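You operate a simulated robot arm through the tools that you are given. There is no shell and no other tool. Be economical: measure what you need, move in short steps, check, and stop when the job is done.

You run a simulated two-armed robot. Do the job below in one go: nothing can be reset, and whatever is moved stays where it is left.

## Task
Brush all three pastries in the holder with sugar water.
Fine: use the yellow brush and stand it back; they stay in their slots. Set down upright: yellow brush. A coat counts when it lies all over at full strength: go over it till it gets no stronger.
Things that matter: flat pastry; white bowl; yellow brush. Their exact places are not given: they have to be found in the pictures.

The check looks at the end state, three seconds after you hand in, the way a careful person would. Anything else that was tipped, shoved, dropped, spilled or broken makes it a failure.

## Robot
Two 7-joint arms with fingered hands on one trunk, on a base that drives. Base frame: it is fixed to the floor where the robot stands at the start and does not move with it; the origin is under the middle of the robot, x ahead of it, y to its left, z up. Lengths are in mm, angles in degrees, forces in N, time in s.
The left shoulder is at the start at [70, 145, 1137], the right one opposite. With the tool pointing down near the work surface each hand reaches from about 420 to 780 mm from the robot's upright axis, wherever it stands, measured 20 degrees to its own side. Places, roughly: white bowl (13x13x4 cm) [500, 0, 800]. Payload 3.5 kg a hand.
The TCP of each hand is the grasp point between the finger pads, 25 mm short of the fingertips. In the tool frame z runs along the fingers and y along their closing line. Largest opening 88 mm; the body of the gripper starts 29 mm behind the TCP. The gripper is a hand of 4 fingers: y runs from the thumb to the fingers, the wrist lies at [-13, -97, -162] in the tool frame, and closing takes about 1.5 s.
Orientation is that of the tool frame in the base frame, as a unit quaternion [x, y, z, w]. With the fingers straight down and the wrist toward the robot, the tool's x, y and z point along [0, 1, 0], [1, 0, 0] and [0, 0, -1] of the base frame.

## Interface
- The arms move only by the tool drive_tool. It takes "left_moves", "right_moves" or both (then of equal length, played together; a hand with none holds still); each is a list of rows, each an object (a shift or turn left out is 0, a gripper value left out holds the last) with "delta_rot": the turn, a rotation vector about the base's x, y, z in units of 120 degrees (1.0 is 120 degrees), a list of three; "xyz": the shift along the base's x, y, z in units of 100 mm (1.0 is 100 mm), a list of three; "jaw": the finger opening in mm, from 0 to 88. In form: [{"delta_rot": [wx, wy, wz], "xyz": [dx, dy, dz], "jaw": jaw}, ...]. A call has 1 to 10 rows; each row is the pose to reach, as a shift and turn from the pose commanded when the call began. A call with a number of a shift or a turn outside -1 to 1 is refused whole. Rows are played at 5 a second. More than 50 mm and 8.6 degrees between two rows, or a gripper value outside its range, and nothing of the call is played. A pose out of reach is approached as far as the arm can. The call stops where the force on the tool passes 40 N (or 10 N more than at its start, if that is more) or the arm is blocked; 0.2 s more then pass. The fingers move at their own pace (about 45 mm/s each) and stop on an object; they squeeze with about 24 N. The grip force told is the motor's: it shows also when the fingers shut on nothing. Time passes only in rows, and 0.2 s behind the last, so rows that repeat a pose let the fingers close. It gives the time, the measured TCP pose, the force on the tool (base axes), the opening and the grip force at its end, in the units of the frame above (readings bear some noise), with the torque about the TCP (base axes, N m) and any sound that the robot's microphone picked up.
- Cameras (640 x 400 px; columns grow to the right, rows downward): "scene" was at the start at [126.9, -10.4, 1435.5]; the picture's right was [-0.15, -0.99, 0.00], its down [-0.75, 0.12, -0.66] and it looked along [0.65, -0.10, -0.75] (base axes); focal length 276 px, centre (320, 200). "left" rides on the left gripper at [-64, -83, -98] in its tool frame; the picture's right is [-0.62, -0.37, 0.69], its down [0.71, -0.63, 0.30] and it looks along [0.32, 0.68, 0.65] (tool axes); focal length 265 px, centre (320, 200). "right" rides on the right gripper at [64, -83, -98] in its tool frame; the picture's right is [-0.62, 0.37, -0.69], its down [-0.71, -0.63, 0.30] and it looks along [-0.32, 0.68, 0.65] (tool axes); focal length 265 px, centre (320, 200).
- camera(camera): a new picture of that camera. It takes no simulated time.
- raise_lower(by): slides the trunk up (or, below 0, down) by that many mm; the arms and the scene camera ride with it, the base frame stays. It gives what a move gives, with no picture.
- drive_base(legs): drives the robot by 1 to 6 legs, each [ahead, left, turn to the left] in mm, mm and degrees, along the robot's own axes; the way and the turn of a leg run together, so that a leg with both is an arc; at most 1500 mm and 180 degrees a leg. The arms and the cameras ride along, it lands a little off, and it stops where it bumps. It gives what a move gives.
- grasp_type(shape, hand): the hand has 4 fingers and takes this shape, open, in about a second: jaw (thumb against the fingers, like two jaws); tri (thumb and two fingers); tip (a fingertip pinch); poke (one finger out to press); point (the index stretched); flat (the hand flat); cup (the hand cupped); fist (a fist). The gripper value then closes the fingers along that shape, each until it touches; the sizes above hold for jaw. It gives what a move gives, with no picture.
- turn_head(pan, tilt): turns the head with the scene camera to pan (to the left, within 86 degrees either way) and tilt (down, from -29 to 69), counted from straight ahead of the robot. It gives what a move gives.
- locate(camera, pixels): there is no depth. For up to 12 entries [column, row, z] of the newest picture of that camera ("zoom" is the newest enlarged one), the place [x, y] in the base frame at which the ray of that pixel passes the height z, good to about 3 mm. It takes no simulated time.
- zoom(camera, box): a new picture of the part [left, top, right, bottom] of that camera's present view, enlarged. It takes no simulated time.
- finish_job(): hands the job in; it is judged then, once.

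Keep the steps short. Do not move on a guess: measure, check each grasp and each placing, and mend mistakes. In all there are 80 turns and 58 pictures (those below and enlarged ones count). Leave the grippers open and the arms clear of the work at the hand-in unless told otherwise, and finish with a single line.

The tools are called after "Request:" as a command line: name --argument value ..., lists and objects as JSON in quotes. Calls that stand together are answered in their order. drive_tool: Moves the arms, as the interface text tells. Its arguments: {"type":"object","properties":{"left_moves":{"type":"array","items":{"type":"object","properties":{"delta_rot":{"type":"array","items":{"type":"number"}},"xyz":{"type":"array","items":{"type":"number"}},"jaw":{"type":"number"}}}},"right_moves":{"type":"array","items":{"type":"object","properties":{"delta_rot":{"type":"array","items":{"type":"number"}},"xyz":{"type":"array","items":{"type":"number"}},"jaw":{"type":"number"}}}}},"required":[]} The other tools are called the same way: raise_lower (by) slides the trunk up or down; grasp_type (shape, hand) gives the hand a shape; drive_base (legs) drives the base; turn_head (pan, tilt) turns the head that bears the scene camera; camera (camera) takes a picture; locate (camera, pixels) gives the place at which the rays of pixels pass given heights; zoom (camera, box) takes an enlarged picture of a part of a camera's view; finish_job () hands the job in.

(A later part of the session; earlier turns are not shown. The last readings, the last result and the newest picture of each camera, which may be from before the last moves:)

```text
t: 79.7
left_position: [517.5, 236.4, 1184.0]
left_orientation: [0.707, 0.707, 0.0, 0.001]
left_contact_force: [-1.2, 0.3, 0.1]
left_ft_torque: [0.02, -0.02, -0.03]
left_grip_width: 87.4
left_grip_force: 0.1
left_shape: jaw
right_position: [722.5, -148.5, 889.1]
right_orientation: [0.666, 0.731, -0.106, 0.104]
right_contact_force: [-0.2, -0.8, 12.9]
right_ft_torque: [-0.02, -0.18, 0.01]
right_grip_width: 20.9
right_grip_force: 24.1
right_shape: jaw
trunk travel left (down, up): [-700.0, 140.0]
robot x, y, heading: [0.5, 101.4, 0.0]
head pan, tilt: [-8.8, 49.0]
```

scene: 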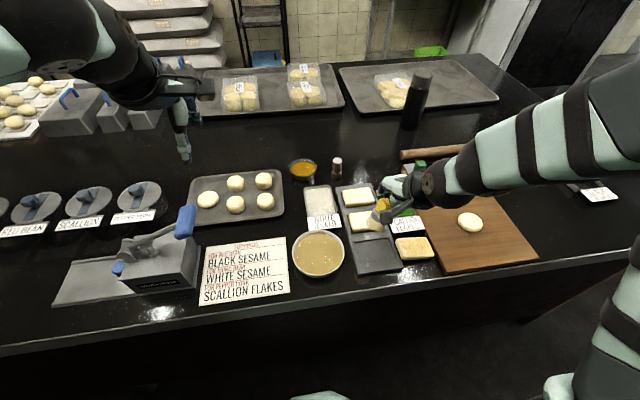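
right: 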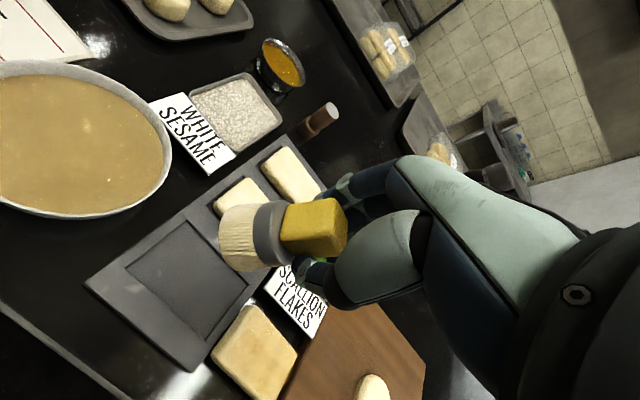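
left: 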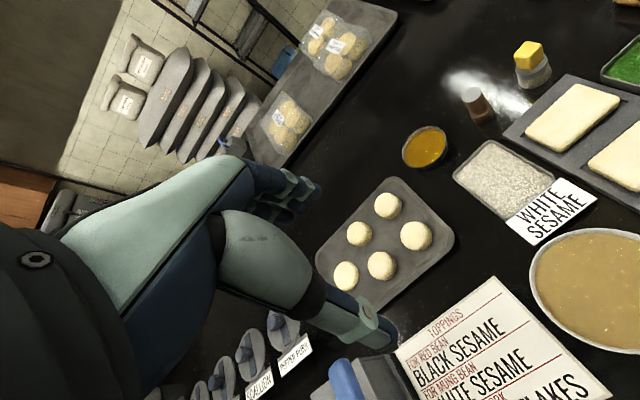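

Standing on the table (13 N at 889). I ease 1 mm, open, and lift straight off.

Request:
drive_tool --right_moves '[{"xyz": [0, 0, 0.015]}, {"xyz": [0, 0, 0.015], "jaw": 35}, {"xyz": [0, 0, 0.015], "jaw": 50}, {"xyz": [0, 0, 0.015], "jaw": 60}, {"xyz": [0, 0, 0.015], "jaw": 60}, {"xyz": [0, 0, 0.15]}, {"xyz": [0, 0, 0.4]}, {"xyz": [0, 0, 0.75]}, {"xyz": [0, 0, 1], "delta_rot": [0.05, 0, 0]}, {"xyz": [0, 0, 1], "delta_rot": [0.1, 0, 0]}]'

Request:
drive_tool --right_moves '[{"xyz": [-0.3, -0.1, 0], "delta_rot": [0.043, 0, 0]}, {"xyz": [-0.7, -0.25, 0], "delta_rot": [0.043, 0, 0]}, {"xyz": [-1, -0.4, 0], "delta_rot": [0.043, 0, 0]}]'

Request:
camera --camera "right"

```text
t: 81.9
left_position: [519.3, 233.3, 1181.6]
left_orientation: [0.708, 0.706, 0.0, 0.0]
left_contact_force: [0.6, 0.1, -0.7]
left_ft_torque: [-0.01, 0.02, 0.03]
left_grip_width: 87.5
left_grip_force: 0.1
left_shape: jaw
right_position: [722.7, -149.3, 986.0]
right_orientation: [0.672, 0.739, -0.031, 0.03]
right_contact_force: [-0.2, 1.1, 0.6]
right_ft_torque: [0.01, 0.0, 0.01]
right_grip_width: 59.8
right_grip_force: 0.1
right_shape: jaw
trunk travel left (down, up): [-700.0, 140.0]
robot x, y, heading: [1.7, 100.6, -0.4]
head pan, tilt: [-8.8, 49.0]
```

```text
t: 82.7
left_position: [519.5, 234.7, 1181.3]
left_orientation: [0.708, 0.706, 0.001, 0.0]
left_contact_force: [0.7, -0.3, -0.6]
left_ft_torque: [0.02, 0.02, -0.01]
left_grip_width: 87.9
left_grip_force: 0.1
left_shape: jaw
right_position: [621.6, -190.2, 986.7]
right_orientation: [0.673, 0.739, 0.002, 0.001]
right_contact_force: [0.3, -0.5, 0.2]
right_ft_torque: [0.03, 0.01, -0.01]
right_grip_width: 59.8
right_grip_force: 0.1
right_shape: jaw
trunk travel left (down, up): [-700.0, 140.0]
robot x, y, heading: [2.8, 99.0, -0.2]
head pan, tilt: [-8.8, 49.0]
```

```text
10 pictures are left
```

right: 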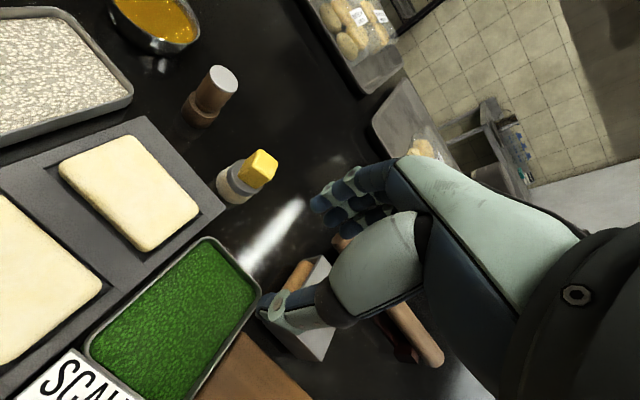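

The brush stands upright on its spot. I locate its handle for the re-grip later, then go above the pastry on the table with the wrist turned to match it.

Request:
locate --camera "right" --pixels '[[263, 168, 890], [252, 160, 890], [263, 149, 890], [278, 165, 890], [264, 183, 890], [236, 196, 830]]'

Request:
drive_tool --right_moves '[{"xyz": [-0.4, 0, 0], "delta_rot": [0, 0, -0.03], "jaw": 75}, {"xyz": [-0.8, -0.02, 0], "delta_rot": [0, 0, -0.06]}, {"xyz": [-1, -0.05, 0], "delta_rot": [0, 0, -0.083]}]'

Request:
drive_tool --right_moves '[{"xyz": [-0.4, 0, 0]}, {"xyz": [-0.77, 0, 0]}, {"xyz": [-0.77, 0, -0.35]}, {"xyz": [-0.77, 0, -0.6]}]'

Request:
camera --camera "right"

```text
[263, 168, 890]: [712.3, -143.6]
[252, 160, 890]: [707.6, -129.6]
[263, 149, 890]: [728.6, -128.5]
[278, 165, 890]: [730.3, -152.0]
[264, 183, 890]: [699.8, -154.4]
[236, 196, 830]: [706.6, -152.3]
```

```text
t: 83.5
left_position: [519.0, 234.4, 1181.8]
left_orientation: [0.707, 0.707, 0.0, 0.0]
left_contact_force: [0.3, 0.4, 1.0]
left_ft_torque: [0.03, 0.01, 0.01]
left_grip_width: 87.7
left_grip_force: 0.0
left_shape: jaw
right_position: [525.1, -194.6, 984.8]
right_orientation: [0.735, 0.678, 0.002, 0.0]
right_contact_force: [-0.7, -0.2, -1.1]
right_ft_torque: [0.05, -0.01, 0.03]
right_grip_width: 74.8
right_grip_force: 0.1
right_shape: jaw
trunk travel left (down, up): [-700.0, 140.0]
robot x, y, heading: [0.5, 100.2, -0.0]
head pan, tilt: [-8.8, 49.0]
```

```text
t: 84.5
left_position: [520.0, 234.7, 1181.0]
left_orientation: [0.708, 0.707, 0.0, 0.0]
left_contact_force: [0.3, -0.1, 0.7]
left_ft_torque: [-0.05, 0.03, 0.02]
left_grip_width: 87.5
left_grip_force: 0.0
left_shape: jaw
right_position: [446.7, -194.4, 924.6]
right_orientation: [0.735, 0.678, 0.002, 0.001]
right_contact_force: [0.0, -0.3, 0.3]
right_ft_torque: [0.03, 0.0, 0.03]
right_grip_width: 74.8
right_grip_force: 0.1
right_shape: jaw
trunk travel left (down, up): [-700.0, 140.0]
robot x, y, heading: [5.2, 102.3, -0.0]
head pan, tilt: [-8.8, 49.0]
```

```text
9 pictures are left
```

right: 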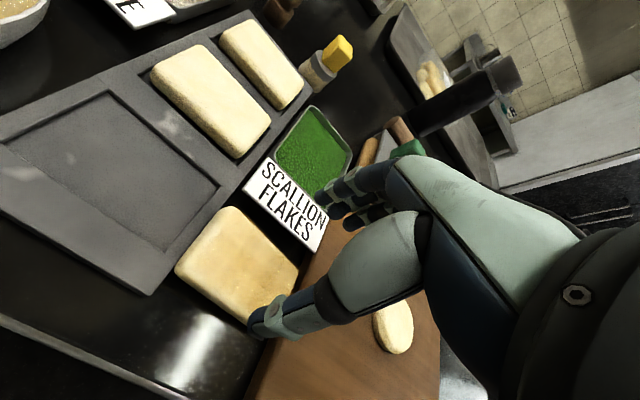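

Request:
locate --camera "right" --pixels '[[182, 265, 850], [229, 209, 850], [297, 268, 850], [247, 325, 850], [238, 267, 850], [36, 167, 840], [107, 93, 840], [217, 190, 840], [156, 265, 840]]'

```text
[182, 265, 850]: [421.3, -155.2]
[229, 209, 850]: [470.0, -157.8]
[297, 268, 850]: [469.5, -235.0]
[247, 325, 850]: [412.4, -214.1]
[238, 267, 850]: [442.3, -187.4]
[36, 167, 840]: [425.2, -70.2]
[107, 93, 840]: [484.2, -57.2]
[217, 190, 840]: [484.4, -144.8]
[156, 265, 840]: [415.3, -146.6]
```

The pastry centre is (445.5,-195), right under the TCP. I lower to TCP 864 (tips at 839) and close on its 47 mm sides.

Request:
drive_tool --right_moves '[{"xyz": [0, 0, -0.25]}, {"xyz": [0, 0, -0.45]}, {"xyz": [0, 0, -0.6]}, {"xyz": [0, 0, -0.6], "jaw": 60}, {"xyz": [0, 0, -0.6], "jaw": 50}, {"xyz": [0, 0, -0.6], "jaw": 42}, {"xyz": [0, 0, -0.6], "jaw": 42}, {"xyz": [0, 0, -0.6], "jaw": 42}, {"xyz": [0, 0, -0.6], "jaw": 42}]'

```text
t: 86.5
left_position: [518.5, 235.6, 1183.1]
left_orientation: [0.708, 0.706, 0.0, 0.001]
left_contact_force: [0.1, -0.6, -0.2]
left_ft_torque: [-0.01, 0.02, -0.02]
left_grip_width: 87.5
left_grip_force: 0.0
left_shape: jaw
right_position: [446.2, -193.8, 864.9]
right_orientation: [0.735, 0.678, 0.002, 0.001]
right_contact_force: [0.6, 0.0, -0.8]
right_ft_torque: [0.04, -0.02, 0.02]
right_grip_width: 50.4
right_grip_force: 24.3
right_shape: jaw
trunk travel left (down, up): [-700.0, 140.0]
robot x, y, heading: [-0.5, 99.4, 0.2]
head pan, tilt: [-8.8, 49.0]
```

Gripped (50 mm, 24 N). I lift 50 mm, straighten the yaw, and carry it over the slot centre (456,-97), stopping 18 mm high.

Request:
drive_tool --right_moves '[{"xyz": [0, 0, 0.2]}, {"xyz": [0, 0, 0.5]}, {"xyz": [0.03, 0.3, 0.5], "delta_rot": [0, 0, 0.02]}, {"xyz": [0.07, 0.65, 0.5], "delta_rot": [0, 0, 0.038]}, {"xyz": [0.1, 0.97, 0.5], "delta_rot": [0, 0, 0.038]}, {"xyz": [0.1, 0.97, 0.25], "delta_rot": [0, 0, 0.038]}, {"xyz": [0.1, 0.97, 0.22], "delta_rot": [0, 0, 0.038]}]'

Request:
camera --camera "scene"

Request:
zoom --camera "right" --box '[120, 170, 344, 330]'

```text
t: 88.1
left_position: [519.5, 235.4, 1181.9]
left_orientation: [0.708, 0.706, 0.0, -0.001]
left_contact_force: [0.2, 0.1, -0.3]
left_ft_torque: [-0.01, 0.03, -0.01]
left_grip_width: 87.4
left_grip_force: 0.0
left_shape: jaw
right_position: [455.0, -97.5, 888.8]
right_orientation: [0.708, 0.706, 0.002, 0.0]
right_contact_force: [0.0, 0.1, -0.1]
right_ft_torque: [0.02, -0.01, -0.01]
right_grip_width: 50.2
right_grip_force: 23.5
right_shape: jaw
trunk travel left (down, up): [-700.0, 140.0]
robot x, y, heading: [-1.7, 100.5, 0.1]
head pan, tilt: [-8.8, 49.0]
```

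```text
8 pictures are left
```

scene: 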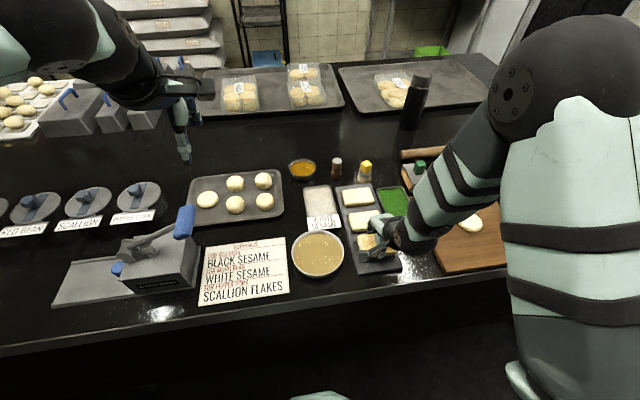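

```text
2.50 times, centred on (232, 250) of right
```

zoom: 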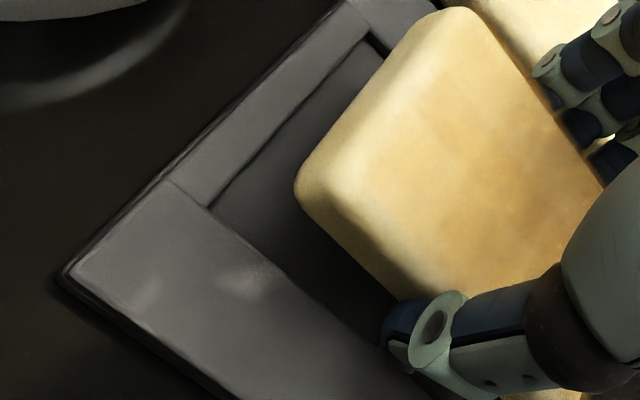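

I check alignment of the pastry corners and slot corners with this zoom.

Request:
locate --camera "zoom" --pixels '[[302, 175, 870], [425, 12, 870], [302, 185, 862], [210, 207, 842], [372, 42, 842], [210, 207, 836], [372, 42, 836]]'

```text
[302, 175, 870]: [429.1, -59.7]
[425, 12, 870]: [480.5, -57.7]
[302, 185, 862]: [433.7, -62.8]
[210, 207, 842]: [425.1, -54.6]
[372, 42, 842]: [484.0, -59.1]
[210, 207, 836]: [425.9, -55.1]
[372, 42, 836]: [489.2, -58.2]
```

The pastry end (y≈-59) lies just inside the slot end (y≈-56), centred in x. I lower in small steps, watching the force.

Request:
drive_tool --right_moves '[{"xyz": [0, 0, -0.06]}, {"xyz": [0, 0, -0.1]}, {"xyz": [0, 0, -0.13]}, {"xyz": [0, 0, -0.16]}, {"xyz": [0, 0, -0.18]}, {"xyz": [0, 0, -0.18]}]'

```text
t: 89.5
left_position: [519.3, 235.2, 1182.2]
left_orientation: [0.707, 0.707, 0.0, 0.0]
left_contact_force: [-0.2, 0.5, -0.8]
left_ft_torque: [0.01, 0.0, -0.03]
left_grip_width: 87.6
left_grip_force: 0.1
left_shape: jaw
right_position: [454.6, -95.4, 869.4]
right_orientation: [0.707, 0.707, 0.002, 0.001]
right_contact_force: [-0.2, 0.0, 1.4]
right_ft_torque: [-0.08, 0.0, 0.02]
right_grip_width: 50.3
right_grip_force: 24.1
right_shape: jaw
trunk travel left (down, up): [-700.0, 140.0]
robot x, y, heading: [2.4, 101.6, -0.0]
head pan, tilt: [-8.8, 49.0]
```

Only 1.4 N at 869. I lower 3 mm more.

Request:
drive_tool --right_moves '[{"xyz": [0, 0, -0.015]}, {"xyz": [0, 0, -0.03]}, {"xyz": [0, 0, -0.03]}]'

```text
t: 90.3
left_position: [517.0, 237.3, 1182.3]
left_orientation: [0.707, 0.707, 0.0, 0.001]
left_contact_force: [0.2, -0.1, 0.3]
left_ft_torque: [-0.01, 0.0, 0.03]
left_grip_width: 87.4
left_grip_force: 0.0
left_shape: jaw
right_position: [454.7, -97.0, 868.8]
right_orientation: [0.708, 0.706, 0.004, 0.003]
right_contact_force: [0.2, -0.8, 17.0]
right_ft_torque: [-0.09, 0.55, 0.03]
right_grip_width: 50.0
right_grip_force: 24.1
right_shape: jaw
trunk travel left (down, up): [-700.0, 140.0]
robot x, y, heading: [0.9, 98.8, -0.1]
head pan, tilt: [-8.8, 49.0]
```

Seated at TCP 869 (floor level, 17 N). I ease off, open, and lift away.

Request:
drive_tool --right_moves '[{"xyz": [0, 0, 0.025]}, {"xyz": [0, 0, 0.025], "jaw": 56}, {"xyz": [0, 0, 0.025], "jaw": 66}, {"xyz": [0, 0, 0.025], "jaw": 74}, {"xyz": [0, 0, 0.025], "jaw": 74}, {"xyz": [0, 0, 0.2]}, {"xyz": [0, 0, 0.5]}, {"xyz": [0, 0, 0.9]}]'

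Request:
drive_tool --right_moves '[{"xyz": [0.45, -0.1, 0.1], "delta_rot": [0, 0, 0.03]}, {"xyz": [0.9, -0.2, 0.15], "delta_rot": [0, 0, 0.045]}, {"xyz": [1, -0.25, 0.15], "delta_rot": [0, 0, 0.045], "jaw": 60}]'

Request:
drive_tool --right_moves '[{"xyz": [0.45, -0.1, 0.1]}, {"xyz": [0.9, -0.2, 0.2]}, {"xyz": [1, -0.22, 0.2]}]'

Request:
zoom --camera "scene" --box '[316, 145, 428, 275]'

Request:
camera --camera "right"

```text
t: 92.1
left_position: [516.4, 235.7, 1183.0]
left_orientation: [0.707, 0.707, 0.0, 0.0]
left_contact_force: [0.2, 0.6, 0.4]
left_ft_torque: [-0.04, 0.0, 0.02]
left_grip_width: 87.4
left_grip_force: 0.0
left_shape: jaw
right_position: [452.2, -95.2, 957.9]
right_orientation: [0.707, 0.707, 0.002, 0.001]
right_contact_force: [0.0, 0.6, -0.6]
right_ft_torque: [0.01, 0.0, -0.01]
right_grip_width: 73.8
right_grip_force: 0.1
right_shape: jaw
trunk travel left (down, up): [-700.0, 140.0]
robot x, y, heading: [-0.5, 102.7, -0.0]
head pan, tilt: [-8.8, 49.0]
```

```text
t: 92.9
left_position: [519.7, 236.0, 1181.6]
left_orientation: [0.708, 0.706, 0.001, -0.001]
left_contact_force: [0.6, 0.0, 0.5]
left_ft_torque: [-0.02, -0.02, -0.02]
left_grip_width: 87.6
left_grip_force: 0.1
left_shape: jaw
right_position: [558.0, -122.5, 969.9]
right_orientation: [0.673, 0.74, 0.001, 0.001]
right_contact_force: [0.0, 1.0, -0.2]
right_ft_torque: [0.03, -0.01, 0.01]
right_grip_width: 60.6
right_grip_force: 0.0
right_shape: jaw
trunk travel left (down, up): [-700.0, 140.0]
robot x, y, heading: [0.6, 104.4, -0.3]
head pan, tilt: [-8.8, 49.0]
```

```text
t: 93.7
left_position: [519.6, 234.7, 1181.8]
left_orientation: [0.708, 0.706, 0.0, -0.001]
left_contact_force: [-0.3, -0.3, -0.9]
left_ft_torque: [-0.01, -0.03, 0.0]
left_grip_width: 87.6
left_grip_force: 0.1
left_shape: jaw
right_position: [655.8, -144.2, 991.8]
right_orientation: [0.673, 0.739, 0.003, 0.001]
right_contact_force: [0.0, -0.6, 0.2]
right_ft_torque: [0.01, -0.01, 0.01]
right_grip_width: 60.4
right_grip_force: 0.1
right_shape: jaw
trunk travel left (down, up): [-700.0, 140.0]
robot x, y, heading: [-0.7, 103.9, -0.1]
head pan, tilt: [-8.8, 49.0]
```

```text
3.08 times, centred on (372, 210) of scene
```

zoom: 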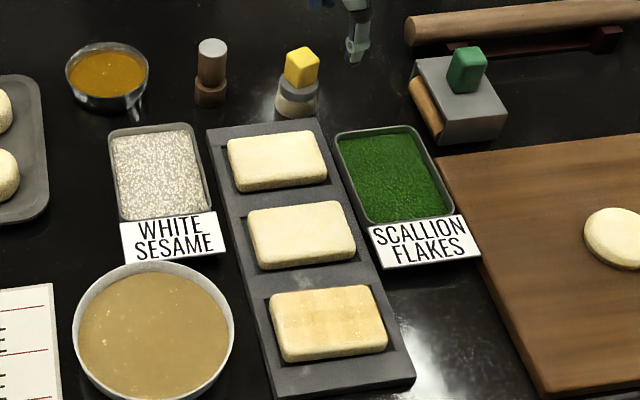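

```text
5 pictures are left
```

right: 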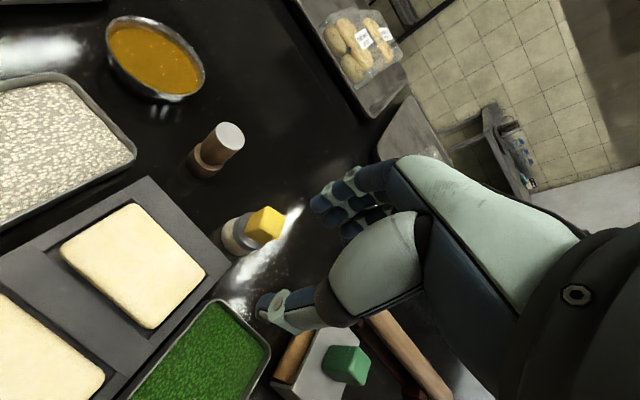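

The pastry is back in its slot, everything else is in place, and the brush is upright. I locate the handle for re-gripping.

Request:
locate --camera "right" --pixels '[[246, 224, 890], [264, 207, 890], [284, 220, 890], [267, 241, 890], [266, 222, 890]]'

Request:
locate --camera "zoom" --pixels '[[303, 61, 890], [286, 74, 890], [316, 72, 890], [319, 57, 890], [291, 50, 890], [297, 98, 830], [228, 137, 852], [314, 131, 852], [326, 168, 852], [234, 182, 852], [270, 300, 852], [384, 330, 852]]'

```text
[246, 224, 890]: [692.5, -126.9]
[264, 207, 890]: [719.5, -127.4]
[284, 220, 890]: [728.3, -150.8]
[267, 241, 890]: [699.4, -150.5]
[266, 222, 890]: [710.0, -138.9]
```

```text
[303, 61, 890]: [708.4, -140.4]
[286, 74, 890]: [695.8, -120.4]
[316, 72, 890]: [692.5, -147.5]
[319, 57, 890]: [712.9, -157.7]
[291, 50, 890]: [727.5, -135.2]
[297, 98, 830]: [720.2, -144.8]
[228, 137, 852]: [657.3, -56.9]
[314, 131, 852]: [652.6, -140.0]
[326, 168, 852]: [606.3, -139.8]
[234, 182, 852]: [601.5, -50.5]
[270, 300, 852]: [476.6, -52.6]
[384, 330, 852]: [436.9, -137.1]
```

Handle centre is now about (709,-139.5). The closing jaws will square it up. I move over it, come down in two steps, and close.

Request:
drive_tool --right_moves '[{"xyz": [0.3, 0.02, 0]}, {"xyz": [0.53, 0.04, 0]}, {"xyz": [0.53, 0.04, -0.35]}, {"xyz": [0.53, 0.04, -0.6]}, {"xyz": [0.53, 0.04, -0.6]}]'

Request:
drive_tool --right_moves '[{"xyz": [0, 0, -0.15]}, {"xyz": [0, 0, -0.3]}, {"xyz": [0, 0, -0.45]}]'

Request:
zoom --camera "right" --box '[220, 160, 412, 330]'

```text
t: 94.9
left_position: [518.7, 234.8, 1183.3]
left_orientation: [0.708, 0.706, 0.0, 0.0]
left_contact_force: [-0.4, 0.7, -0.2]
left_ft_torque: [0.0, 0.02, 0.0]
left_grip_width: 87.8
left_grip_force: 0.0
left_shape: jaw
right_position: [709.4, -140.0, 931.2]
right_orientation: [0.673, 0.739, 0.002, 0.001]
right_contact_force: [0.5, 0.5, 0.8]
right_ft_torque: [0.03, -0.02, 0.02]
right_grip_width: 60.4
right_grip_force: 0.1
right_shape: jaw
trunk travel left (down, up): [-700.0, 140.0]
robot x, y, heading: [-1.3, 99.8, -0.0]
head pan, tilt: [-8.8, 49.0]
```

```text
t: 95.7
left_position: [520.1, 235.3, 1181.0]
left_orientation: [0.708, 0.706, 0.0, 0.0]
left_contact_force: [0.3, 0.3, 0.5]
left_ft_torque: [-0.01, -0.04, 0.0]
left_grip_width: 87.6
left_grip_force: 0.2
left_shape: jaw
right_position: [710.3, -141.5, 886.0]
right_orientation: [0.674, 0.739, 0.002, 0.0]
right_contact_force: [0.0, 0.2, 0.8]
right_ft_torque: [0.02, 0.01, 0.01]
right_grip_width: 60.2
right_grip_force: 0.0
right_shape: jaw
trunk travel left (down, up): [-700.0, 140.0]
robot x, y, heading: [-0.9, 100.0, 0.0]
head pan, tilt: [-8.8, 49.0]
```

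```text
2.35 times, centred on (316, 245) of right
```

zoom: 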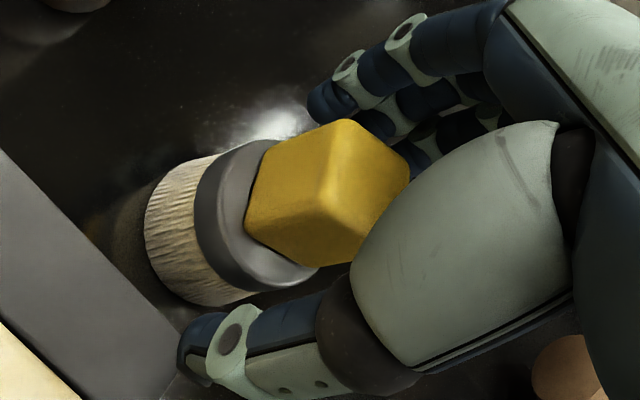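

The handle sits between thumb and fingers. I close.

Request:
drive_tool --right_moves '[{"jaw": 45}, {"jaw": 32}, {"jaw": 20}, {"jaw": 10}, {"jaw": 10}, {"jaw": 10}, {"jaw": 10}, {"jaw": 10}]'

```text
t: 97.5
left_position: [518.8, 235.2, 1182.8]
left_orientation: [0.707, 0.707, 0.0, 0.0]
left_contact_force: [0.2, -0.7, -0.9]
left_ft_torque: [-0.01, -0.03, 0.0]
left_grip_width: 87.4
left_grip_force: 0.0
left_shape: jaw
right_position: [709.6, -139.4, 888.8]
right_orientation: [0.673, 0.74, 0.003, 0.001]
right_contact_force: [1.2, -0.8, 6.2]
right_ft_torque: [-0.02, -0.16, -0.03]
right_grip_width: 25.1
right_grip_force: 23.6
right_shape: jaw
trunk travel left (down, up): [-700.0, 140.0]
robot x, y, heading: [3.3, 100.9, -0.2]
head pan, tilt: [-8.8, 49.0]
```

Re-gripped (25 mm). I lift, carry it to the bowl and dip, reading the contact.

Request:
drive_tool --right_moves '[{"xyz": [0, 0, 0.3]}, {"xyz": [0, 0, 0.6]}, {"xyz": [0, 0, 0.9]}]'

Request:
drive_tool --right_moves '[{"xyz": [-0.35, 0.25, 0]}, {"xyz": [-0.7, 0.5, 0]}, {"xyz": [-0.9, 0.65, 0]}]'

Request:
drive_tool --right_moves '[{"xyz": [-0.35, 0.25, 0]}, {"xyz": [-0.7, 0.5, 0]}, {"xyz": [-0.9, 0.65, 0]}]'

Request:
drive_tool --right_moves '[{"xyz": [-0.35, 0.25, 0]}, {"xyz": [-0.735, 0.53, 0]}, {"xyz": [-0.735, 0.53, -0.3]}, {"xyz": [-0.735, 0.53, -0.55]}, {"xyz": [-0.735, 0.53, -0.62]}, {"xyz": [-0.735, 0.53, -0.655]}, {"xyz": [-0.735, 0.53, -0.655]}]'

```text
t: 98.3
left_position: [518.6, 235.2, 1182.7]
left_orientation: [0.708, 0.707, 0.0, -0.001]
left_contact_force: [0.2, -1.0, 0.0]
left_ft_torque: [0.01, 0.02, 0.02]
left_grip_width: 87.7
left_grip_force: 0.1
left_shape: jaw
right_position: [708.2, -139.8, 977.2]
right_orientation: [0.673, 0.74, 0.002, 0.001]
right_contact_force: [-0.4, 0.2, -0.3]
right_ft_torque: [-0.02, 0.0, 0.0]
right_grip_width: 24.7
right_grip_force: 24.0
right_shape: jaw
trunk travel left (down, up): [-700.0, 140.0]
robot x, y, heading: [-2.4, 101.8, -0.0]
head pan, tilt: [-8.8, 49.0]
```

```text
t: 99.1
left_position: [519.2, 235.9, 1181.6]
left_orientation: [0.707, 0.707, 0.0, 0.0]
left_contact_force: [0.4, -0.1, 0.2]
left_ft_torque: [0.01, -0.01, 0.0]
left_grip_width: 87.8
left_grip_force: 0.1
left_shape: jaw
right_position: [619.2, -78.3, 976.6]
right_orientation: [0.674, 0.739, 0.002, 0.0]
right_contact_force: [-0.9, 0.4, -0.8]
right_ft_torque: [0.02, 0.04, -0.03]
right_grip_width: 24.6
right_grip_force: 24.0
right_shape: jaw
trunk travel left (down, up): [-700.0, 140.0]
robot x, y, heading: [-0.5, 101.3, -0.2]
head pan, tilt: [-8.8, 49.0]
```

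```text
t: 99.9
left_position: [518.9, 234.2, 1182.4]
left_orientation: [0.708, 0.706, 0.0, 0.0]
left_contact_force: [0.5, -0.4, 0.6]
left_ft_torque: [0.0, 0.0, 0.03]
left_grip_width: 87.6
left_grip_force: 0.0
left_shape: jaw
right_position: [528.7, -9.3, 975.7]
right_orientation: [0.674, 0.739, 0.002, 0.001]
right_contact_force: [-0.9, 0.5, -0.3]
right_ft_torque: [0.0, -0.01, -0.02]
right_grip_width: 24.7
right_grip_force: 24.0
right_shape: jaw
trunk travel left (down, up): [-700.0, 140.0]
robot x, y, heading: [-1.6, 100.8, 0.1]
head pan, tilt: [-8.8, 49.0]
```

```text
t: 101.5
left_position: [518.6, 236.5, 1183.4]
left_orientation: [0.708, 0.706, -0.001, -0.001]
left_contact_force: [0.3, 0.1, 0.0]
left_ft_torque: [-0.02, 0.0, -0.03]
left_grip_width: 87.5
left_grip_force: 0.1
left_shape: jaw
right_position: [455.4, 43.2, 911.6]
right_orientation: [0.673, 0.739, 0.003, 0.001]
right_contact_force: [0.5, -1.1, 4.0]
right_ft_torque: [0.03, -0.1, -0.01]
right_grip_width: 24.2
right_grip_force: 24.0
right_shape: jaw
trunk travel left (down, up): [-700.0, 140.0]
robot x, y, heading: [0.6, 100.1, 0.1]
head pan, tilt: [-8.8, 49.0]
```

Dip contact at 4 N. Next I go to the middle pastry (543,-98) and touch down gently.

Request:
drive_tool --right_moves '[{"xyz": [0.04, 0, -0.005]}, {"xyz": [0, 0, 0.3]}, {"xyz": [0, 0, 0.5]}, {"xyz": [0.25, -0.4, 0.5]}, {"xyz": [0.5, -0.8, 0.5]}, {"xyz": [0.65, -1, 0.5]}]'

Request:
drive_tool --right_moves '[{"xyz": [0.22, -0.41, -0.1]}, {"xyz": [0.22, -0.41, -0.35]}, {"xyz": [0.22, -0.41, -0.42]}, {"xyz": [0.22, -0.41, -0.44]}, {"xyz": [0.22, -0.41, -0.45]}, {"xyz": [0.22, -0.41, -0.45]}]'

```text
t: 102.9
left_position: [519.0, 235.7, 1182.1]
left_orientation: [0.708, 0.706, -0.001, 0.0]
left_contact_force: [0.6, -1.4, 0.5]
left_ft_torque: [0.01, -0.02, 0.02]
left_grip_width: 87.6
left_grip_force: 0.0
left_shape: jaw
right_position: [522.0, -58.0, 961.5]
right_orientation: [0.672, 0.74, 0.002, 0.001]
right_contact_force: [0.4, -0.5, 0.2]
right_ft_torque: [0.0, 0.03, 0.02]
right_grip_width: 24.5
right_grip_force: 23.8
right_shape: jaw
trunk travel left (down, up): [-700.0, 140.0]
robot x, y, heading: [0.1, 101.2, -0.2]
head pan, tilt: [-8.8, 49.0]
```

```text
t: 104.3
left_position: [518.1, 236.1, 1181.7]
left_orientation: [0.708, 0.706, 0.0, 0.001]
left_contact_force: [0.4, 0.3, -0.2]
left_ft_torque: [0.0, -0.01, 0.0]
left_grip_width: 87.4
left_grip_force: 0.1
left_shape: jaw
right_position: [543.8, -97.1, 916.6]
right_orientation: [0.672, 0.74, 0.003, 0.002]
right_contact_force: [1.2, -0.2, 7.2]
right_ft_torque: [0.08, -0.21, -0.01]
right_grip_width: 24.1
right_grip_force: 24.0
right_shape: jaw
trunk travel left (down, up): [-700.0, 140.0]
robot x, y, heading: [0.5, 101.8, 0.2]
head pan, tilt: [-8.8, 49.0]
```

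7 N, good. I brush the middle pastry in three lanes with small margins (x ±14, y ±34).

Request:
drive_tool --right_moves '[{"xyz": [0, 0.17, 0]}, {"xyz": [0, 0.34, 0]}, {"xyz": [-0.14, 0.34, 0]}, {"xyz": [-0.14, 0.17, 0]}, {"xyz": [-0.14, 0, 0]}, {"xyz": [-0.14, -0.17, 0]}, {"xyz": [-0.14, -0.34, 0]}, {"xyz": [0, -0.34, 0]}, {"xyz": [0.14, -0.34, 0]}, {"xyz": [0.14, -0.17, 0]}]'

Request:
drive_tool --right_moves '[{"xyz": [0, 0.17, 0]}, {"xyz": [0, 0.34, 0]}, {"xyz": [0, 0.51, 0]}, {"xyz": [-0.14, 0.51, 0]}, {"xyz": [-0.14, 0.25, 0]}, {"xyz": [-0.14, 0, 0]}, {"xyz": [-0.14, -0.17, 0]}, {"xyz": [-0.28, -0.17, 0]}, {"xyz": [-0.28, 0.1, 0]}, {"xyz": [-0.28, 0.35, 0]}]'

```text
t: 106.5
left_position: [518.7, 234.4, 1182.4]
left_orientation: [0.709, 0.706, 0.0, 0.0]
left_contact_force: [0.1, 0.2, 0.1]
left_ft_torque: [-0.01, -0.01, -0.02]
left_grip_width: 87.8
left_grip_force: 0.0
left_shape: jaw
right_position: [555.3, -115.4, 915.7]
right_orientation: [0.674, 0.739, 0.002, 0.002]
right_contact_force: [0.8, -2.1, 6.2]
right_ft_torque: [-0.02, -0.14, -0.06]
right_grip_width: 24.4
right_grip_force: 23.6
right_shape: jaw
trunk travel left (down, up): [-700.0, 140.0]
robot x, y, heading: [0.8, 98.5, -0.2]
head pan, tilt: [-8.8, 49.0]
```

```text
t: 108.7
left_position: [518.8, 235.9, 1181.6]
left_orientation: [0.708, 0.706, 0.0, 0.0]
left_contact_force: [0.8, -1.2, -0.1]
left_ft_torque: [-0.01, -0.01, 0.0]
left_grip_width: 87.7
left_grip_force: 0.0
left_shape: jaw
right_position: [529.2, -80.8, 917.1]
right_orientation: [0.674, 0.739, 0.001, 0.002]
right_contact_force: [-0.1, -2.0, 5.9]
right_ft_torque: [-0.06, -0.07, -0.02]
right_grip_width: 23.9
right_grip_force: 24.0
right_shape: jaw
trunk travel left (down, up): [-700.0, 140.0]
robot x, y, heading: [1.3, 100.4, 0.0]
head pan, tilt: [-8.8, 49.0]
```

Forces stay light (6 N). I finish this round, re-dip, and go over the middle pastry again, then look.

Request:
drive_tool --right_moves '[{"xyz": [0, 0.16, 0]}, {"xyz": [0.14, 0.16, 0]}, {"xyz": [0.28, 0.16, 0]}, {"xyz": [0.28, -0.1, 0]}, {"xyz": [0.28, -0.35, 0]}, {"xyz": [0.28, -0.52, 0]}, {"xyz": [0.14, -0.52, 0]}, {"xyz": [0.14, -0.2, 0]}, {"xyz": [0.14, 0.05, 0]}, {"xyz": [0.14, -0.18, 0]}]'

Request:
drive_tool --right_moves '[{"xyz": [0, 0, 0.25]}, {"xyz": [0, 0, 0.45]}, {"xyz": [-0.22, 0.4, 0.45]}, {"xyz": [-0.5, 0.8, 0.45]}, {"xyz": [-0.65, 1, 0.45]}]'

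Request:
drive_tool --right_moves '[{"xyz": [-0.22, 0.41, 0]}, {"xyz": [-0.22, 0.41, -0.3]}, {"xyz": [-0.22, 0.41, -0.45]}, {"xyz": [-0.22, 0.41, -0.51]}, {"xyz": [-0.18, 0.41, -0.51]}, {"xyz": [-0.22, 0.37, -0.51]}, {"xyz": [-0.22, 0.41, -0.3]}, {"xyz": [-0.22, 0.41, 0]}]'

Request:
drive_tool --right_moves '[{"xyz": [0.25, -0.4, 0]}, {"xyz": [0.5, -0.8, 0]}, {"xyz": [0.65, -1, 0]}]'

Request:
drive_tool --right_moves '[{"xyz": [0.22, -0.41, -0.1]}, {"xyz": [0.22, -0.41, -0.35]}, {"xyz": [0.22, -0.41, -0.43]}, {"xyz": [0.22, -0.41, -0.455]}, {"xyz": [0.22, -0.24, -0.455]}, {"xyz": [0.22, -0.07, -0.455]}, {"xyz": [0.08, -0.07, -0.455]}, {"xyz": [0.08, -0.24, -0.455]}, {"xyz": [0.08, -0.41, -0.455]}, {"xyz": [0.08, -0.58, -0.455]}]'

Request:
drive_tool --right_moves '[{"xyz": [0, -0.17, 0]}, {"xyz": [0.14, -0.17, 0]}, {"xyz": [0.28, -0.17, 0]}, {"xyz": [0.28, 0, 0]}, {"xyz": [0.28, 0.17, 0]}, {"xyz": [0.28, 0.34, 0]}, {"xyz": [0.28, 0.51, 0]}, {"xyz": [0.14, 0.51, 0]}, {"xyz": [0.14, 0.3, 0]}, {"xyz": [0.14, 0.1, 0]}]'

Request:
drive_tool --right_moves '[{"xyz": [0, -0.27, 0]}, {"xyz": [-0.14, -0.27, 0]}, {"xyz": [-0.16, -0.05, 0]}, {"xyz": [-0.16, 0.2, 0]}, {"xyz": [-0.16, 0.43, 0]}, {"xyz": [0, 0.43, 0]}, {"xyz": [0.16, 0.43, 0]}, {"xyz": [0.16, 0.2, 0]}, {"xyz": [0.16, -0.05, 0]}, {"xyz": [0.16, -0.28, 0]}]'

Request:
drive_tool --right_moves '[{"xyz": [-0.16, 0, 0.3]}, {"xyz": [-0.16, -0.3, 0.4]}, {"xyz": [-0.16, -0.6, 0.4]}]'

Request:
zoom --camera "scene" --box '[330, 180, 420, 275]'

```text
t: 110.9
left_position: [519.6, 232.3, 1181.3]
left_orientation: [0.708, 0.706, 0.002, -0.001]
left_contact_force: [0.0, 0.4, 0.1]
left_ft_torque: [0.01, -0.01, 0.02]
left_grip_width: 87.6
left_grip_force: 0.0
left_shape: jaw
right_position: [540.8, -100.5, 917.7]
right_orientation: [0.674, 0.739, 0.003, 0.0]
right_contact_force: [0.4, 0.1, 0.2]
right_ft_torque: [0.06, -0.05, 0.03]
right_grip_width: 24.0
right_grip_force: 24.1
right_shape: jaw
trunk travel left (down, up): [-700.0, 140.0]
robot x, y, heading: [0.9, 99.9, -0.1]
head pan, tilt: [-8.8, 49.0]
```

```text
t: 112.1
left_position: [519.1, 235.0, 1182.0]
left_orientation: [0.708, 0.706, 0.0, 0.0]
left_contact_force: [0.4, -0.2, -0.1]
left_ft_torque: [-0.02, -0.05, 0.02]
left_grip_width: 87.7
left_grip_force: 0.0
left_shape: jaw
right_position: [478.1, 1.7, 960.6]
right_orientation: [0.674, 0.739, 0.002, 0.001]
right_contact_force: [0.0, 0.7, 0.0]
right_ft_torque: [-0.03, 0.02, 0.01]
right_grip_width: 23.4
right_grip_force: 23.9
right_shape: jaw
trunk travel left (down, up): [-700.0, 140.0]
robot x, y, heading: [-1.3, 102.2, -0.2]
head pan, tilt: [-8.8, 49.0]
```

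```text
t: 113.9
left_position: [516.8, 234.6, 1182.2]
left_orientation: [0.708, 0.706, 0.001, 0.0]
left_contact_force: [-0.3, -0.2, -0.3]
left_ft_torque: [-0.02, -0.04, 0.0]
left_grip_width: 87.6
left_grip_force: 0.1
left_shape: jaw
right_position: [452.5, 44.5, 962.2]
right_orientation: [0.673, 0.74, 0.001, -0.001]
right_contact_force: [-0.4, 0.2, 0.9]
right_ft_torque: [0.04, -0.02, 0.02]
right_grip_width: 23.8
right_grip_force: 23.5
right_shape: jaw
trunk travel left (down, up): [-700.0, 140.0]
robot x, y, heading: [2.4, 105.1, -0.1]
head pan, tilt: [-8.8, 49.0]
```

```text
t: 114.7
left_position: [519.7, 235.1, 1180.8]
left_orientation: [0.708, 0.706, 0.0, 0.0]
left_contact_force: [0.2, -0.5, 0.3]
left_ft_torque: [0.03, 0.01, 0.01]
left_grip_width: 87.6
left_grip_force: 0.0
left_shape: jaw
right_position: [520.1, -55.2, 962.3]
right_orientation: [0.672, 0.74, 0.001, 0.001]
right_contact_force: [-0.3, 1.0, -0.4]
right_ft_torque: [0.01, 0.02, 0.0]
right_grip_width: 23.8
right_grip_force: 23.8
right_shape: jaw
trunk travel left (down, up): [-700.0, 140.0]
robot x, y, heading: [1.0, 100.3, -0.1]
head pan, tilt: [-8.8, 49.0]
```

```text
t: 116.9
left_position: [519.1, 234.4, 1182.5]
left_orientation: [0.708, 0.706, 0.001, -0.001]
left_contact_force: [1.3, -0.6, 0.4]
left_ft_torque: [0.02, -0.02, -0.01]
left_grip_width: 87.6
left_grip_force: 0.1
left_shape: jaw
right_position: [528.4, -115.0, 915.7]
right_orientation: [0.673, 0.739, 0.002, 0.0]
right_contact_force: [-0.3, 0.1, 1.8]
right_ft_torque: [0.01, -0.01, -0.01]
right_grip_width: 23.5
right_grip_force: 24.1
right_shape: jaw
trunk travel left (down, up): [-700.0, 140.0]
robot x, y, heading: [3.1, 97.1, 0.1]
head pan, tilt: [-8.8, 49.0]
```

```text
t: 119.1
left_position: [518.5, 235.7, 1183.9]
left_orientation: [0.707, 0.707, -0.001, -0.001]
left_contact_force: [0.0, 0.3, -0.1]
left_ft_torque: [0.02, -0.06, 0.02]
left_grip_width: 87.5
left_grip_force: 0.1
left_shape: jaw
right_position: [543.8, -100.6, 915.5]
right_orientation: [0.673, 0.739, 0.003, 0.002]
right_contact_force: [-0.5, 3.5, 7.1]
right_ft_torque: [0.16, -0.17, 0.04]
right_grip_width: 23.9
right_grip_force: 23.9
right_shape: jaw
trunk travel left (down, up): [-700.0, 140.0]
robot x, y, heading: [-1.6, 99.5, 0.0]
head pan, tilt: [-8.8, 49.0]
```

```text
t: 121.3
left_position: [517.2, 235.8, 1183.0]
left_orientation: [0.708, 0.706, 0.001, 0.001]
left_contact_force: [-0.6, -0.6, 0.5]
left_ft_torque: [0.0, 0.04, 0.0]
left_grip_width: 88.0
left_grip_force: 0.1
left_shape: jaw
right_position: [558.2, -132.1, 917.0]
right_orientation: [0.673, 0.74, 0.004, 0.003]
right_contact_force: [0.4, 4.4, 11.8]
right_ft_torque: [0.19, -0.19, 0.03]
right_grip_width: 23.5
right_grip_force: 24.1
right_shape: jaw
trunk travel left (down, up): [-700.0, 140.0]
robot x, y, heading: [0.6, 102.0, -0.0]
head pan, tilt: [-8.8, 49.0]
```

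```text
t: 122.1
left_position: [519.7, 233.0, 1181.7]
left_orientation: [0.708, 0.706, 0.0, -0.002]
left_contact_force: [-1.0, -0.5, -0.4]
left_ft_torque: [0.0, 0.02, 0.02]
left_grip_width: 87.8
left_grip_force: 0.0
left_shape: jaw
right_position: [548.0, -197.0, 953.9]
right_orientation: [0.673, 0.739, 0.002, -0.001]
right_contact_force: [-0.6, -0.5, -0.3]
right_ft_torque: [0.0, 0.03, 0.0]
right_grip_width: 23.5
right_grip_force: 24.2
right_shape: jaw
trunk travel left (down, up): [-700.0, 140.0]
robot x, y, heading: [-3.6, 102.7, -0.3]
head pan, tilt: [-8.8, 49.0]
```

```text
4.21 times, centred on (375, 228) of scene
```

zoom: 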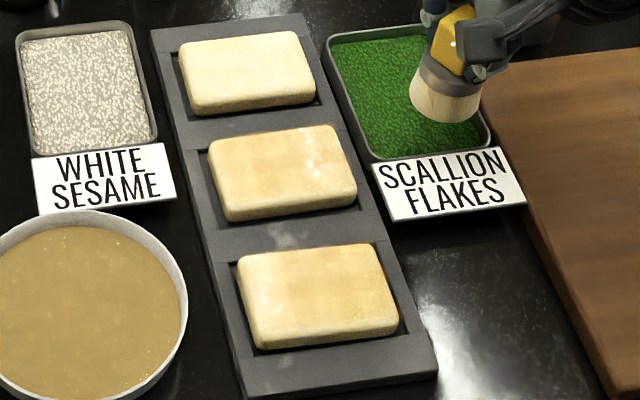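

The middle pastry is well coated and all three are in their slots. Next I re-dip and do the far pastry (630,-97) with the same light pattern.

Request:
drive_tool --right_moves '[{"xyz": [0, 0.45, 0.05]}, {"xyz": [0, 0.9, 0.05]}, {"xyz": [0, 1, 0.05]}]'

Request:
drive_tool --right_moves '[{"xyz": [-0.25, 0.4, 0]}, {"xyz": [-0.5, 0.8, 0]}, {"xyz": [-0.65, 1, 0]}]'

Request:
drive_tool --right_moves '[{"xyz": [-0.22, 0.36, 0]}, {"xyz": [-0.22, 0.36, -0.3]}, {"xyz": [-0.22, 0.36, -0.45]}, {"xyz": [-0.22, 0.36, -0.51]}, {"xyz": [-0.18, 0.36, -0.51]}, {"xyz": [-0.22, 0.32, -0.51]}, {"xyz": [-0.22, 0.36, -0.3]}, {"xyz": [-0.22, 0.36, 0]}]'

Request:
drive_tool --right_moves '[{"xyz": [0.35, -0.3, 0]}, {"xyz": [0.7, -0.6, 0]}, {"xyz": [1, -0.8, 0]}]'

Request:
drive_tool --right_moves '[{"xyz": [0.35, -0.3, 0]}, {"xyz": [0.735, -0.6, 0]}, {"xyz": [0.735, -0.6, -0.35]}, {"xyz": [0.735, -0.6, -0.42]}, {"xyz": [0.735, -0.6, -0.44]}, {"xyz": [0.735, -0.6, -0.45]}, {"xyz": [0.735, -0.6, -0.45]}]'

```text
t: 122.9
left_position: [518.2, 234.1, 1181.5]
left_orientation: [0.709, 0.706, 0.0, 0.0]
left_contact_force: [-0.3, -1.0, -1.1]
left_ft_torque: [-0.01, -0.01, 0.01]
left_grip_width: 87.6
left_grip_force: 0.1
left_shape: jaw
right_position: [544.1, -93.5, 961.0]
right_orientation: [0.673, 0.739, 0.002, 0.001]
right_contact_force: [-1.0, -0.3, -0.8]
right_ft_torque: [-0.01, -0.01, 0.01]
right_grip_width: 23.6
right_grip_force: 24.3
right_shape: jaw
trunk travel left (down, up): [-700.0, 140.0]
robot x, y, heading: [-1.8, 99.8, -0.1]
head pan, tilt: [-8.8, 49.0]
```

```text
t: 123.7
left_position: [519.2, 236.4, 1181.8]
left_orientation: [0.708, 0.707, 0.001, 0.0]
left_contact_force: [0.4, 0.2, 0.2]
left_ft_torque: [0.01, 0.01, -0.03]
left_grip_width: 87.7
left_grip_force: 0.1
left_shape: jaw
right_position: [477.2, 9.0, 959.0]
right_orientation: [0.673, 0.739, 0.003, 0.001]
right_contact_force: [0.0, -0.6, 0.1]
right_ft_torque: [0.04, -0.06, -0.01]
right_grip_width: 23.6
right_grip_force: 23.9
right_shape: jaw
trunk travel left (down, up): [-700.0, 140.0]
robot x, y, heading: [0.6, 104.8, -0.1]
head pan, tilt: [-8.8, 49.0]
```

```text
t: 125.5
left_position: [517.0, 234.7, 1182.9]
left_orientation: [0.709, 0.706, 0.001, 0.001]
left_contact_force: [0.7, 0.2, 0.1]
left_ft_torque: [0.04, -0.01, 0.02]
left_grip_width: 87.5
left_grip_force: 0.1
left_shape: jaw
right_position: [455.6, 41.0, 960.4]
right_orientation: [0.673, 0.74, 0.002, 0.001]
right_contact_force: [-0.7, -0.3, -1.1]
right_ft_torque: [0.0, 0.01, 0.0]
right_grip_width: 23.4
right_grip_force: 23.8
right_shape: jaw
trunk travel left (down, up): [-700.0, 140.0]
robot x, y, heading: [-1.2, 100.2, -0.0]
head pan, tilt: [-8.8, 49.0]
```

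```text
t: 126.3
left_position: [520.5, 235.6, 1181.7]
left_orientation: [0.708, 0.707, -0.002, -0.001]
left_contact_force: [-0.8, -0.2, -0.8]
left_ft_torque: [-0.02, 0.0, 0.02]
left_grip_width: 87.7
left_grip_force: 0.0
left_shape: jaw
right_position: [561.1, -40.0, 961.3]
right_orientation: [0.673, 0.74, 0.002, 0.001]
right_contact_force: [0.4, 0.6, -0.8]
right_ft_torque: [-0.03, 0.0, 0.0]
right_grip_width: 23.5
right_grip_force: 24.2
right_shape: jaw
trunk travel left (down, up): [-700.0, 140.0]
robot x, y, heading: [-0.2, 98.8, -0.3]
head pan, tilt: [-8.8, 49.0]
```

```text
t: 127.9
left_position: [517.7, 235.2, 1182.9]
left_orientation: [0.708, 0.706, 0.0, -0.001]
left_contact_force: [-0.3, 0.1, -1.0]
left_ft_torque: [0.01, 0.0, 0.01]
left_grip_width: 87.7
left_grip_force: 0.0
left_shape: jaw
right_position: [627.1, -97.5, 915.4]
right_orientation: [0.674, 0.739, 0.003, 0.002]
right_contact_force: [1.8, -1.3, 7.9]
right_ft_torque: [0.0, -0.24, -0.05]
right_grip_width: 23.7
right_grip_force: 23.7
right_shape: jaw
trunk travel left (down, up): [-700.0, 140.0]
robot x, y, heading: [-0.7, 98.8, 0.1]
head pan, tilt: [-8.8, 49.0]
```

8 N on the far pastry. I brush it in three lanes, re-dip, and brush again.

Request:
drive_tool --right_moves '[{"xyz": [0, 0.17, 0]}, {"xyz": [0, 0.34, 0]}, {"xyz": [-0.14, 0.34, 0]}, {"xyz": [-0.14, 0.17, 0]}, {"xyz": [-0.14, 0, 0]}, {"xyz": [-0.14, -0.17, 0]}, {"xyz": [-0.14, -0.34, 0]}, {"xyz": [0, -0.34, 0]}, {"xyz": [0.15, -0.34, 0]}, {"xyz": [0.15, -0.17, 0]}]'

Request:
drive_tool --right_moves '[{"xyz": [0, 0.17, 0]}, {"xyz": [0, 0.34, 0]}, {"xyz": [0, 0.51, 0]}, {"xyz": [-0.15, 0.51, 0]}, {"xyz": [-0.15, 0.25, 0]}, {"xyz": [-0.15, 0, 0]}, {"xyz": [-0.15, -0.17, 0]}, {"xyz": [-0.29, -0.17, 0]}, {"xyz": [-0.29, 0.1, 0]}, {"xyz": [-0.29, 0.35, 0]}]'

Request:
drive_tool --right_moves '[{"xyz": [0, 0.17, 0]}, {"xyz": [0.14, 0.17, 0]}, {"xyz": [0.29, 0.17, 0]}, {"xyz": [0.29, -0.1, 0]}, {"xyz": [0.29, -0.35, 0]}, {"xyz": [0.29, -0.52, 0]}, {"xyz": [0.14, -0.52, 0]}, {"xyz": [0.14, -0.2, 0]}, {"xyz": [0.14, 0.05, 0]}, {"xyz": [0.14, -0.18, 0]}]'

Request:
drive_tool --right_moves '[{"xyz": [0, 0, 0.25]}, {"xyz": [0, 0, 0.45]}, {"xyz": [-0.35, 0.3, 0.45]}, {"xyz": [-0.735, 0.61, 0.45]}]'

Request:
drive_tool --right_moves '[{"xyz": [-0.35, 0.3, 0]}, {"xyz": [-0.7, 0.6, 0]}, {"xyz": [-1, 0.8, 0]}, {"xyz": [-1, 0.8, -0.3]}, {"xyz": [-1, 0.8, -0.45]}, {"xyz": [-1, 0.8, -0.51]}, {"xyz": [-0.96, 0.8, -0.51]}, {"xyz": [-1, 0.76, -0.51]}, {"xyz": [-1, 0.8, -0.3]}, {"xyz": [-1, 0.8, 0]}]'

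Request:
drive_tool --right_moves '[{"xyz": [0.35, -0.3, 0]}, {"xyz": [0.7, -0.6, 0]}, {"xyz": [1, -0.8, 0]}]'

Request:
drive_tool --right_moves '[{"xyz": [0.35, -0.3, 0]}, {"xyz": [0.735, -0.6, 0]}, {"xyz": [0.735, -0.6, -0.35]}, {"xyz": [0.735, -0.6, -0.42]}, {"xyz": [0.735, -0.6, -0.44]}, {"xyz": [0.735, -0.6, -0.455]}, {"xyz": [0.735, -0.6, -0.455]}]'

```text
t: 130.1
left_position: [517.2, 235.1, 1183.8]
left_orientation: [0.709, 0.705, 0.001, 0.001]
left_contact_force: [0.3, -0.4, 0.6]
left_ft_torque: [0.01, -0.06, -0.01]
left_grip_width: 87.8
left_grip_force: 0.1
left_shape: jaw
right_position: [644.8, -113.2, 916.7]
right_orientation: [0.673, 0.739, 0.003, 0.001]
right_contact_force: [-0.5, -0.9, 5.4]
right_ft_torque: [-0.04, 0.0, -0.01]
right_grip_width: 23.3
right_grip_force: 23.9
right_shape: jaw
trunk travel left (down, up): [-700.0, 140.0]
robot x, y, heading: [2.9, 99.2, -0.2]
head pan, tilt: [-8.8, 49.0]
```

```text
t: 132.3
left_position: [517.7, 236.0, 1183.6]
left_orientation: [0.709, 0.705, 0.001, 0.001]
left_contact_force: [0.1, -0.7, 0.8]
left_ft_torque: [-0.01, -0.01, 0.01]
left_grip_width: 87.4
left_grip_force: 0.1
left_shape: jaw
right_position: [614.5, -76.7, 916.9]
right_orientation: [0.674, 0.739, 0.001, 0.001]
right_contact_force: [-1.1, -4.8, 9.7]
right_ft_torque: [-0.13, -0.07, -0.08]
right_grip_width: 23.2
right_grip_force: 24.4
right_shape: jaw
trunk travel left (down, up): [-700.0, 140.0]
robot x, y, heading: [2.4, 101.5, -0.1]
head pan, tilt: [-8.8, 49.0]
```

```text
t: 134.5
left_position: [516.0, 237.7, 1182.6]
left_orientation: [0.708, 0.706, 0.0, 0.001]
left_contact_force: [0.4, -0.5, 0.0]
left_ft_torque: [-0.04, -0.01, -0.01]
left_grip_width: 87.6
left_grip_force: 0.0
left_shape: jaw
right_position: [629.1, -93.4, 917.0]
right_orientation: [0.672, 0.741, 0.005, 0.001]
right_contact_force: [-0.6, 4.7, 14.3]
right_ft_torque: [0.26, -0.15, 0.08]
right_grip_width: 23.3
right_grip_force: 24.3
right_shape: jaw
trunk travel left (down, up): [-700.0, 140.0]
robot x, y, heading: [-3.2, 100.4, -0.2]
head pan, tilt: [-8.8, 49.0]
```

```text
t: 135.5
left_position: [516.7, 237.3, 1181.3]
left_orientation: [0.708, 0.706, -0.001, 0.0]
left_contact_force: [0.1, 0.9, 0.3]
left_ft_torque: [-0.01, -0.02, 0.0]
left_grip_width: 87.6
left_grip_force: 0.0
left_shape: jaw
right_position: [555.0, -30.6, 959.3]
right_orientation: [0.674, 0.739, 0.001, 0.001]
right_contact_force: [0.1, 0.3, -0.3]
right_ft_torque: [0.03, 0.02, -0.01]
right_grip_width: 23.0
right_grip_force: 24.7
right_shape: jaw
trunk travel left (down, up): [-700.0, 140.0]
robot x, y, heading: [-5.3, 101.1, 0.0]
head pan, tilt: [-8.8, 49.0]
```

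```text
t: 137.7
left_position: [516.9, 235.1, 1183.3]
left_orientation: [0.708, 0.706, 0.0, 0.0]
left_contact_force: [-0.4, -0.3, 0.1]
left_ft_torque: [0.0, -0.04, 0.0]
left_grip_width: 87.5
left_grip_force: 0.0
left_shape: jaw
right_position: [453.5, 43.6, 961.6]
right_orientation: [0.674, 0.739, 0.002, 0.001]
right_contact_force: [-0.1, 0.2, -0.8]
right_ft_torque: [-0.01, 0.01, 0.0]
right_grip_width: 23.0
right_grip_force: 24.1
right_shape: jaw
trunk travel left (down, up): [-700.0, 140.0]
robot x, y, heading: [-3.7, 100.8, 0.0]
head pan, tilt: [-8.8, 49.0]
```

```text
t: 138.5
left_position: [519.1, 234.2, 1180.9]
left_orientation: [0.708, 0.706, -0.001, 0.0]
left_contact_force: [1.2, 0.6, 0.8]
left_ft_torque: [0.01, 0.04, 0.0]
left_grip_width: 87.4
left_grip_force: 0.0
left_shape: jaw
right_position: [554.9, -37.2, 958.2]
right_orientation: [0.673, 0.739, 0.002, -0.001]
right_contact_force: [-0.6, 0.4, -0.2]
right_ft_torque: [-0.01, -0.03, 0.0]
right_grip_width: 22.9
right_grip_force: 23.1
right_shape: jaw
trunk travel left (down, up): [-700.0, 140.0]
robot x, y, heading: [0.2, 100.3, -0.2]
head pan, tilt: [-8.8, 49.0]
```

```text
t: 140.1
left_position: [518.4, 234.6, 1182.8]
left_orientation: [0.708, 0.706, 0.001, 0.0]
left_contact_force: [-0.3, -0.9, -0.7]
left_ft_torque: [-0.03, -0.01, -0.03]
left_grip_width: 87.7
left_grip_force: 0.0
left_shape: jaw
right_position: [628.4, -97.0, 917.2]
right_orientation: [0.673, 0.74, 0.004, 0.002]
right_contact_force: [0.1, -0.6, 5.8]
right_ft_torque: [-0.02, -0.09, -0.03]
right_grip_width: 23.4
right_grip_force: 23.8
right_shape: jaw
trunk travel left (down, up): [-700.0, 140.0]
robot x, y, heading: [-1.4, 105.1, -0.1]
head pan, tilt: [-8.8, 49.0]
```

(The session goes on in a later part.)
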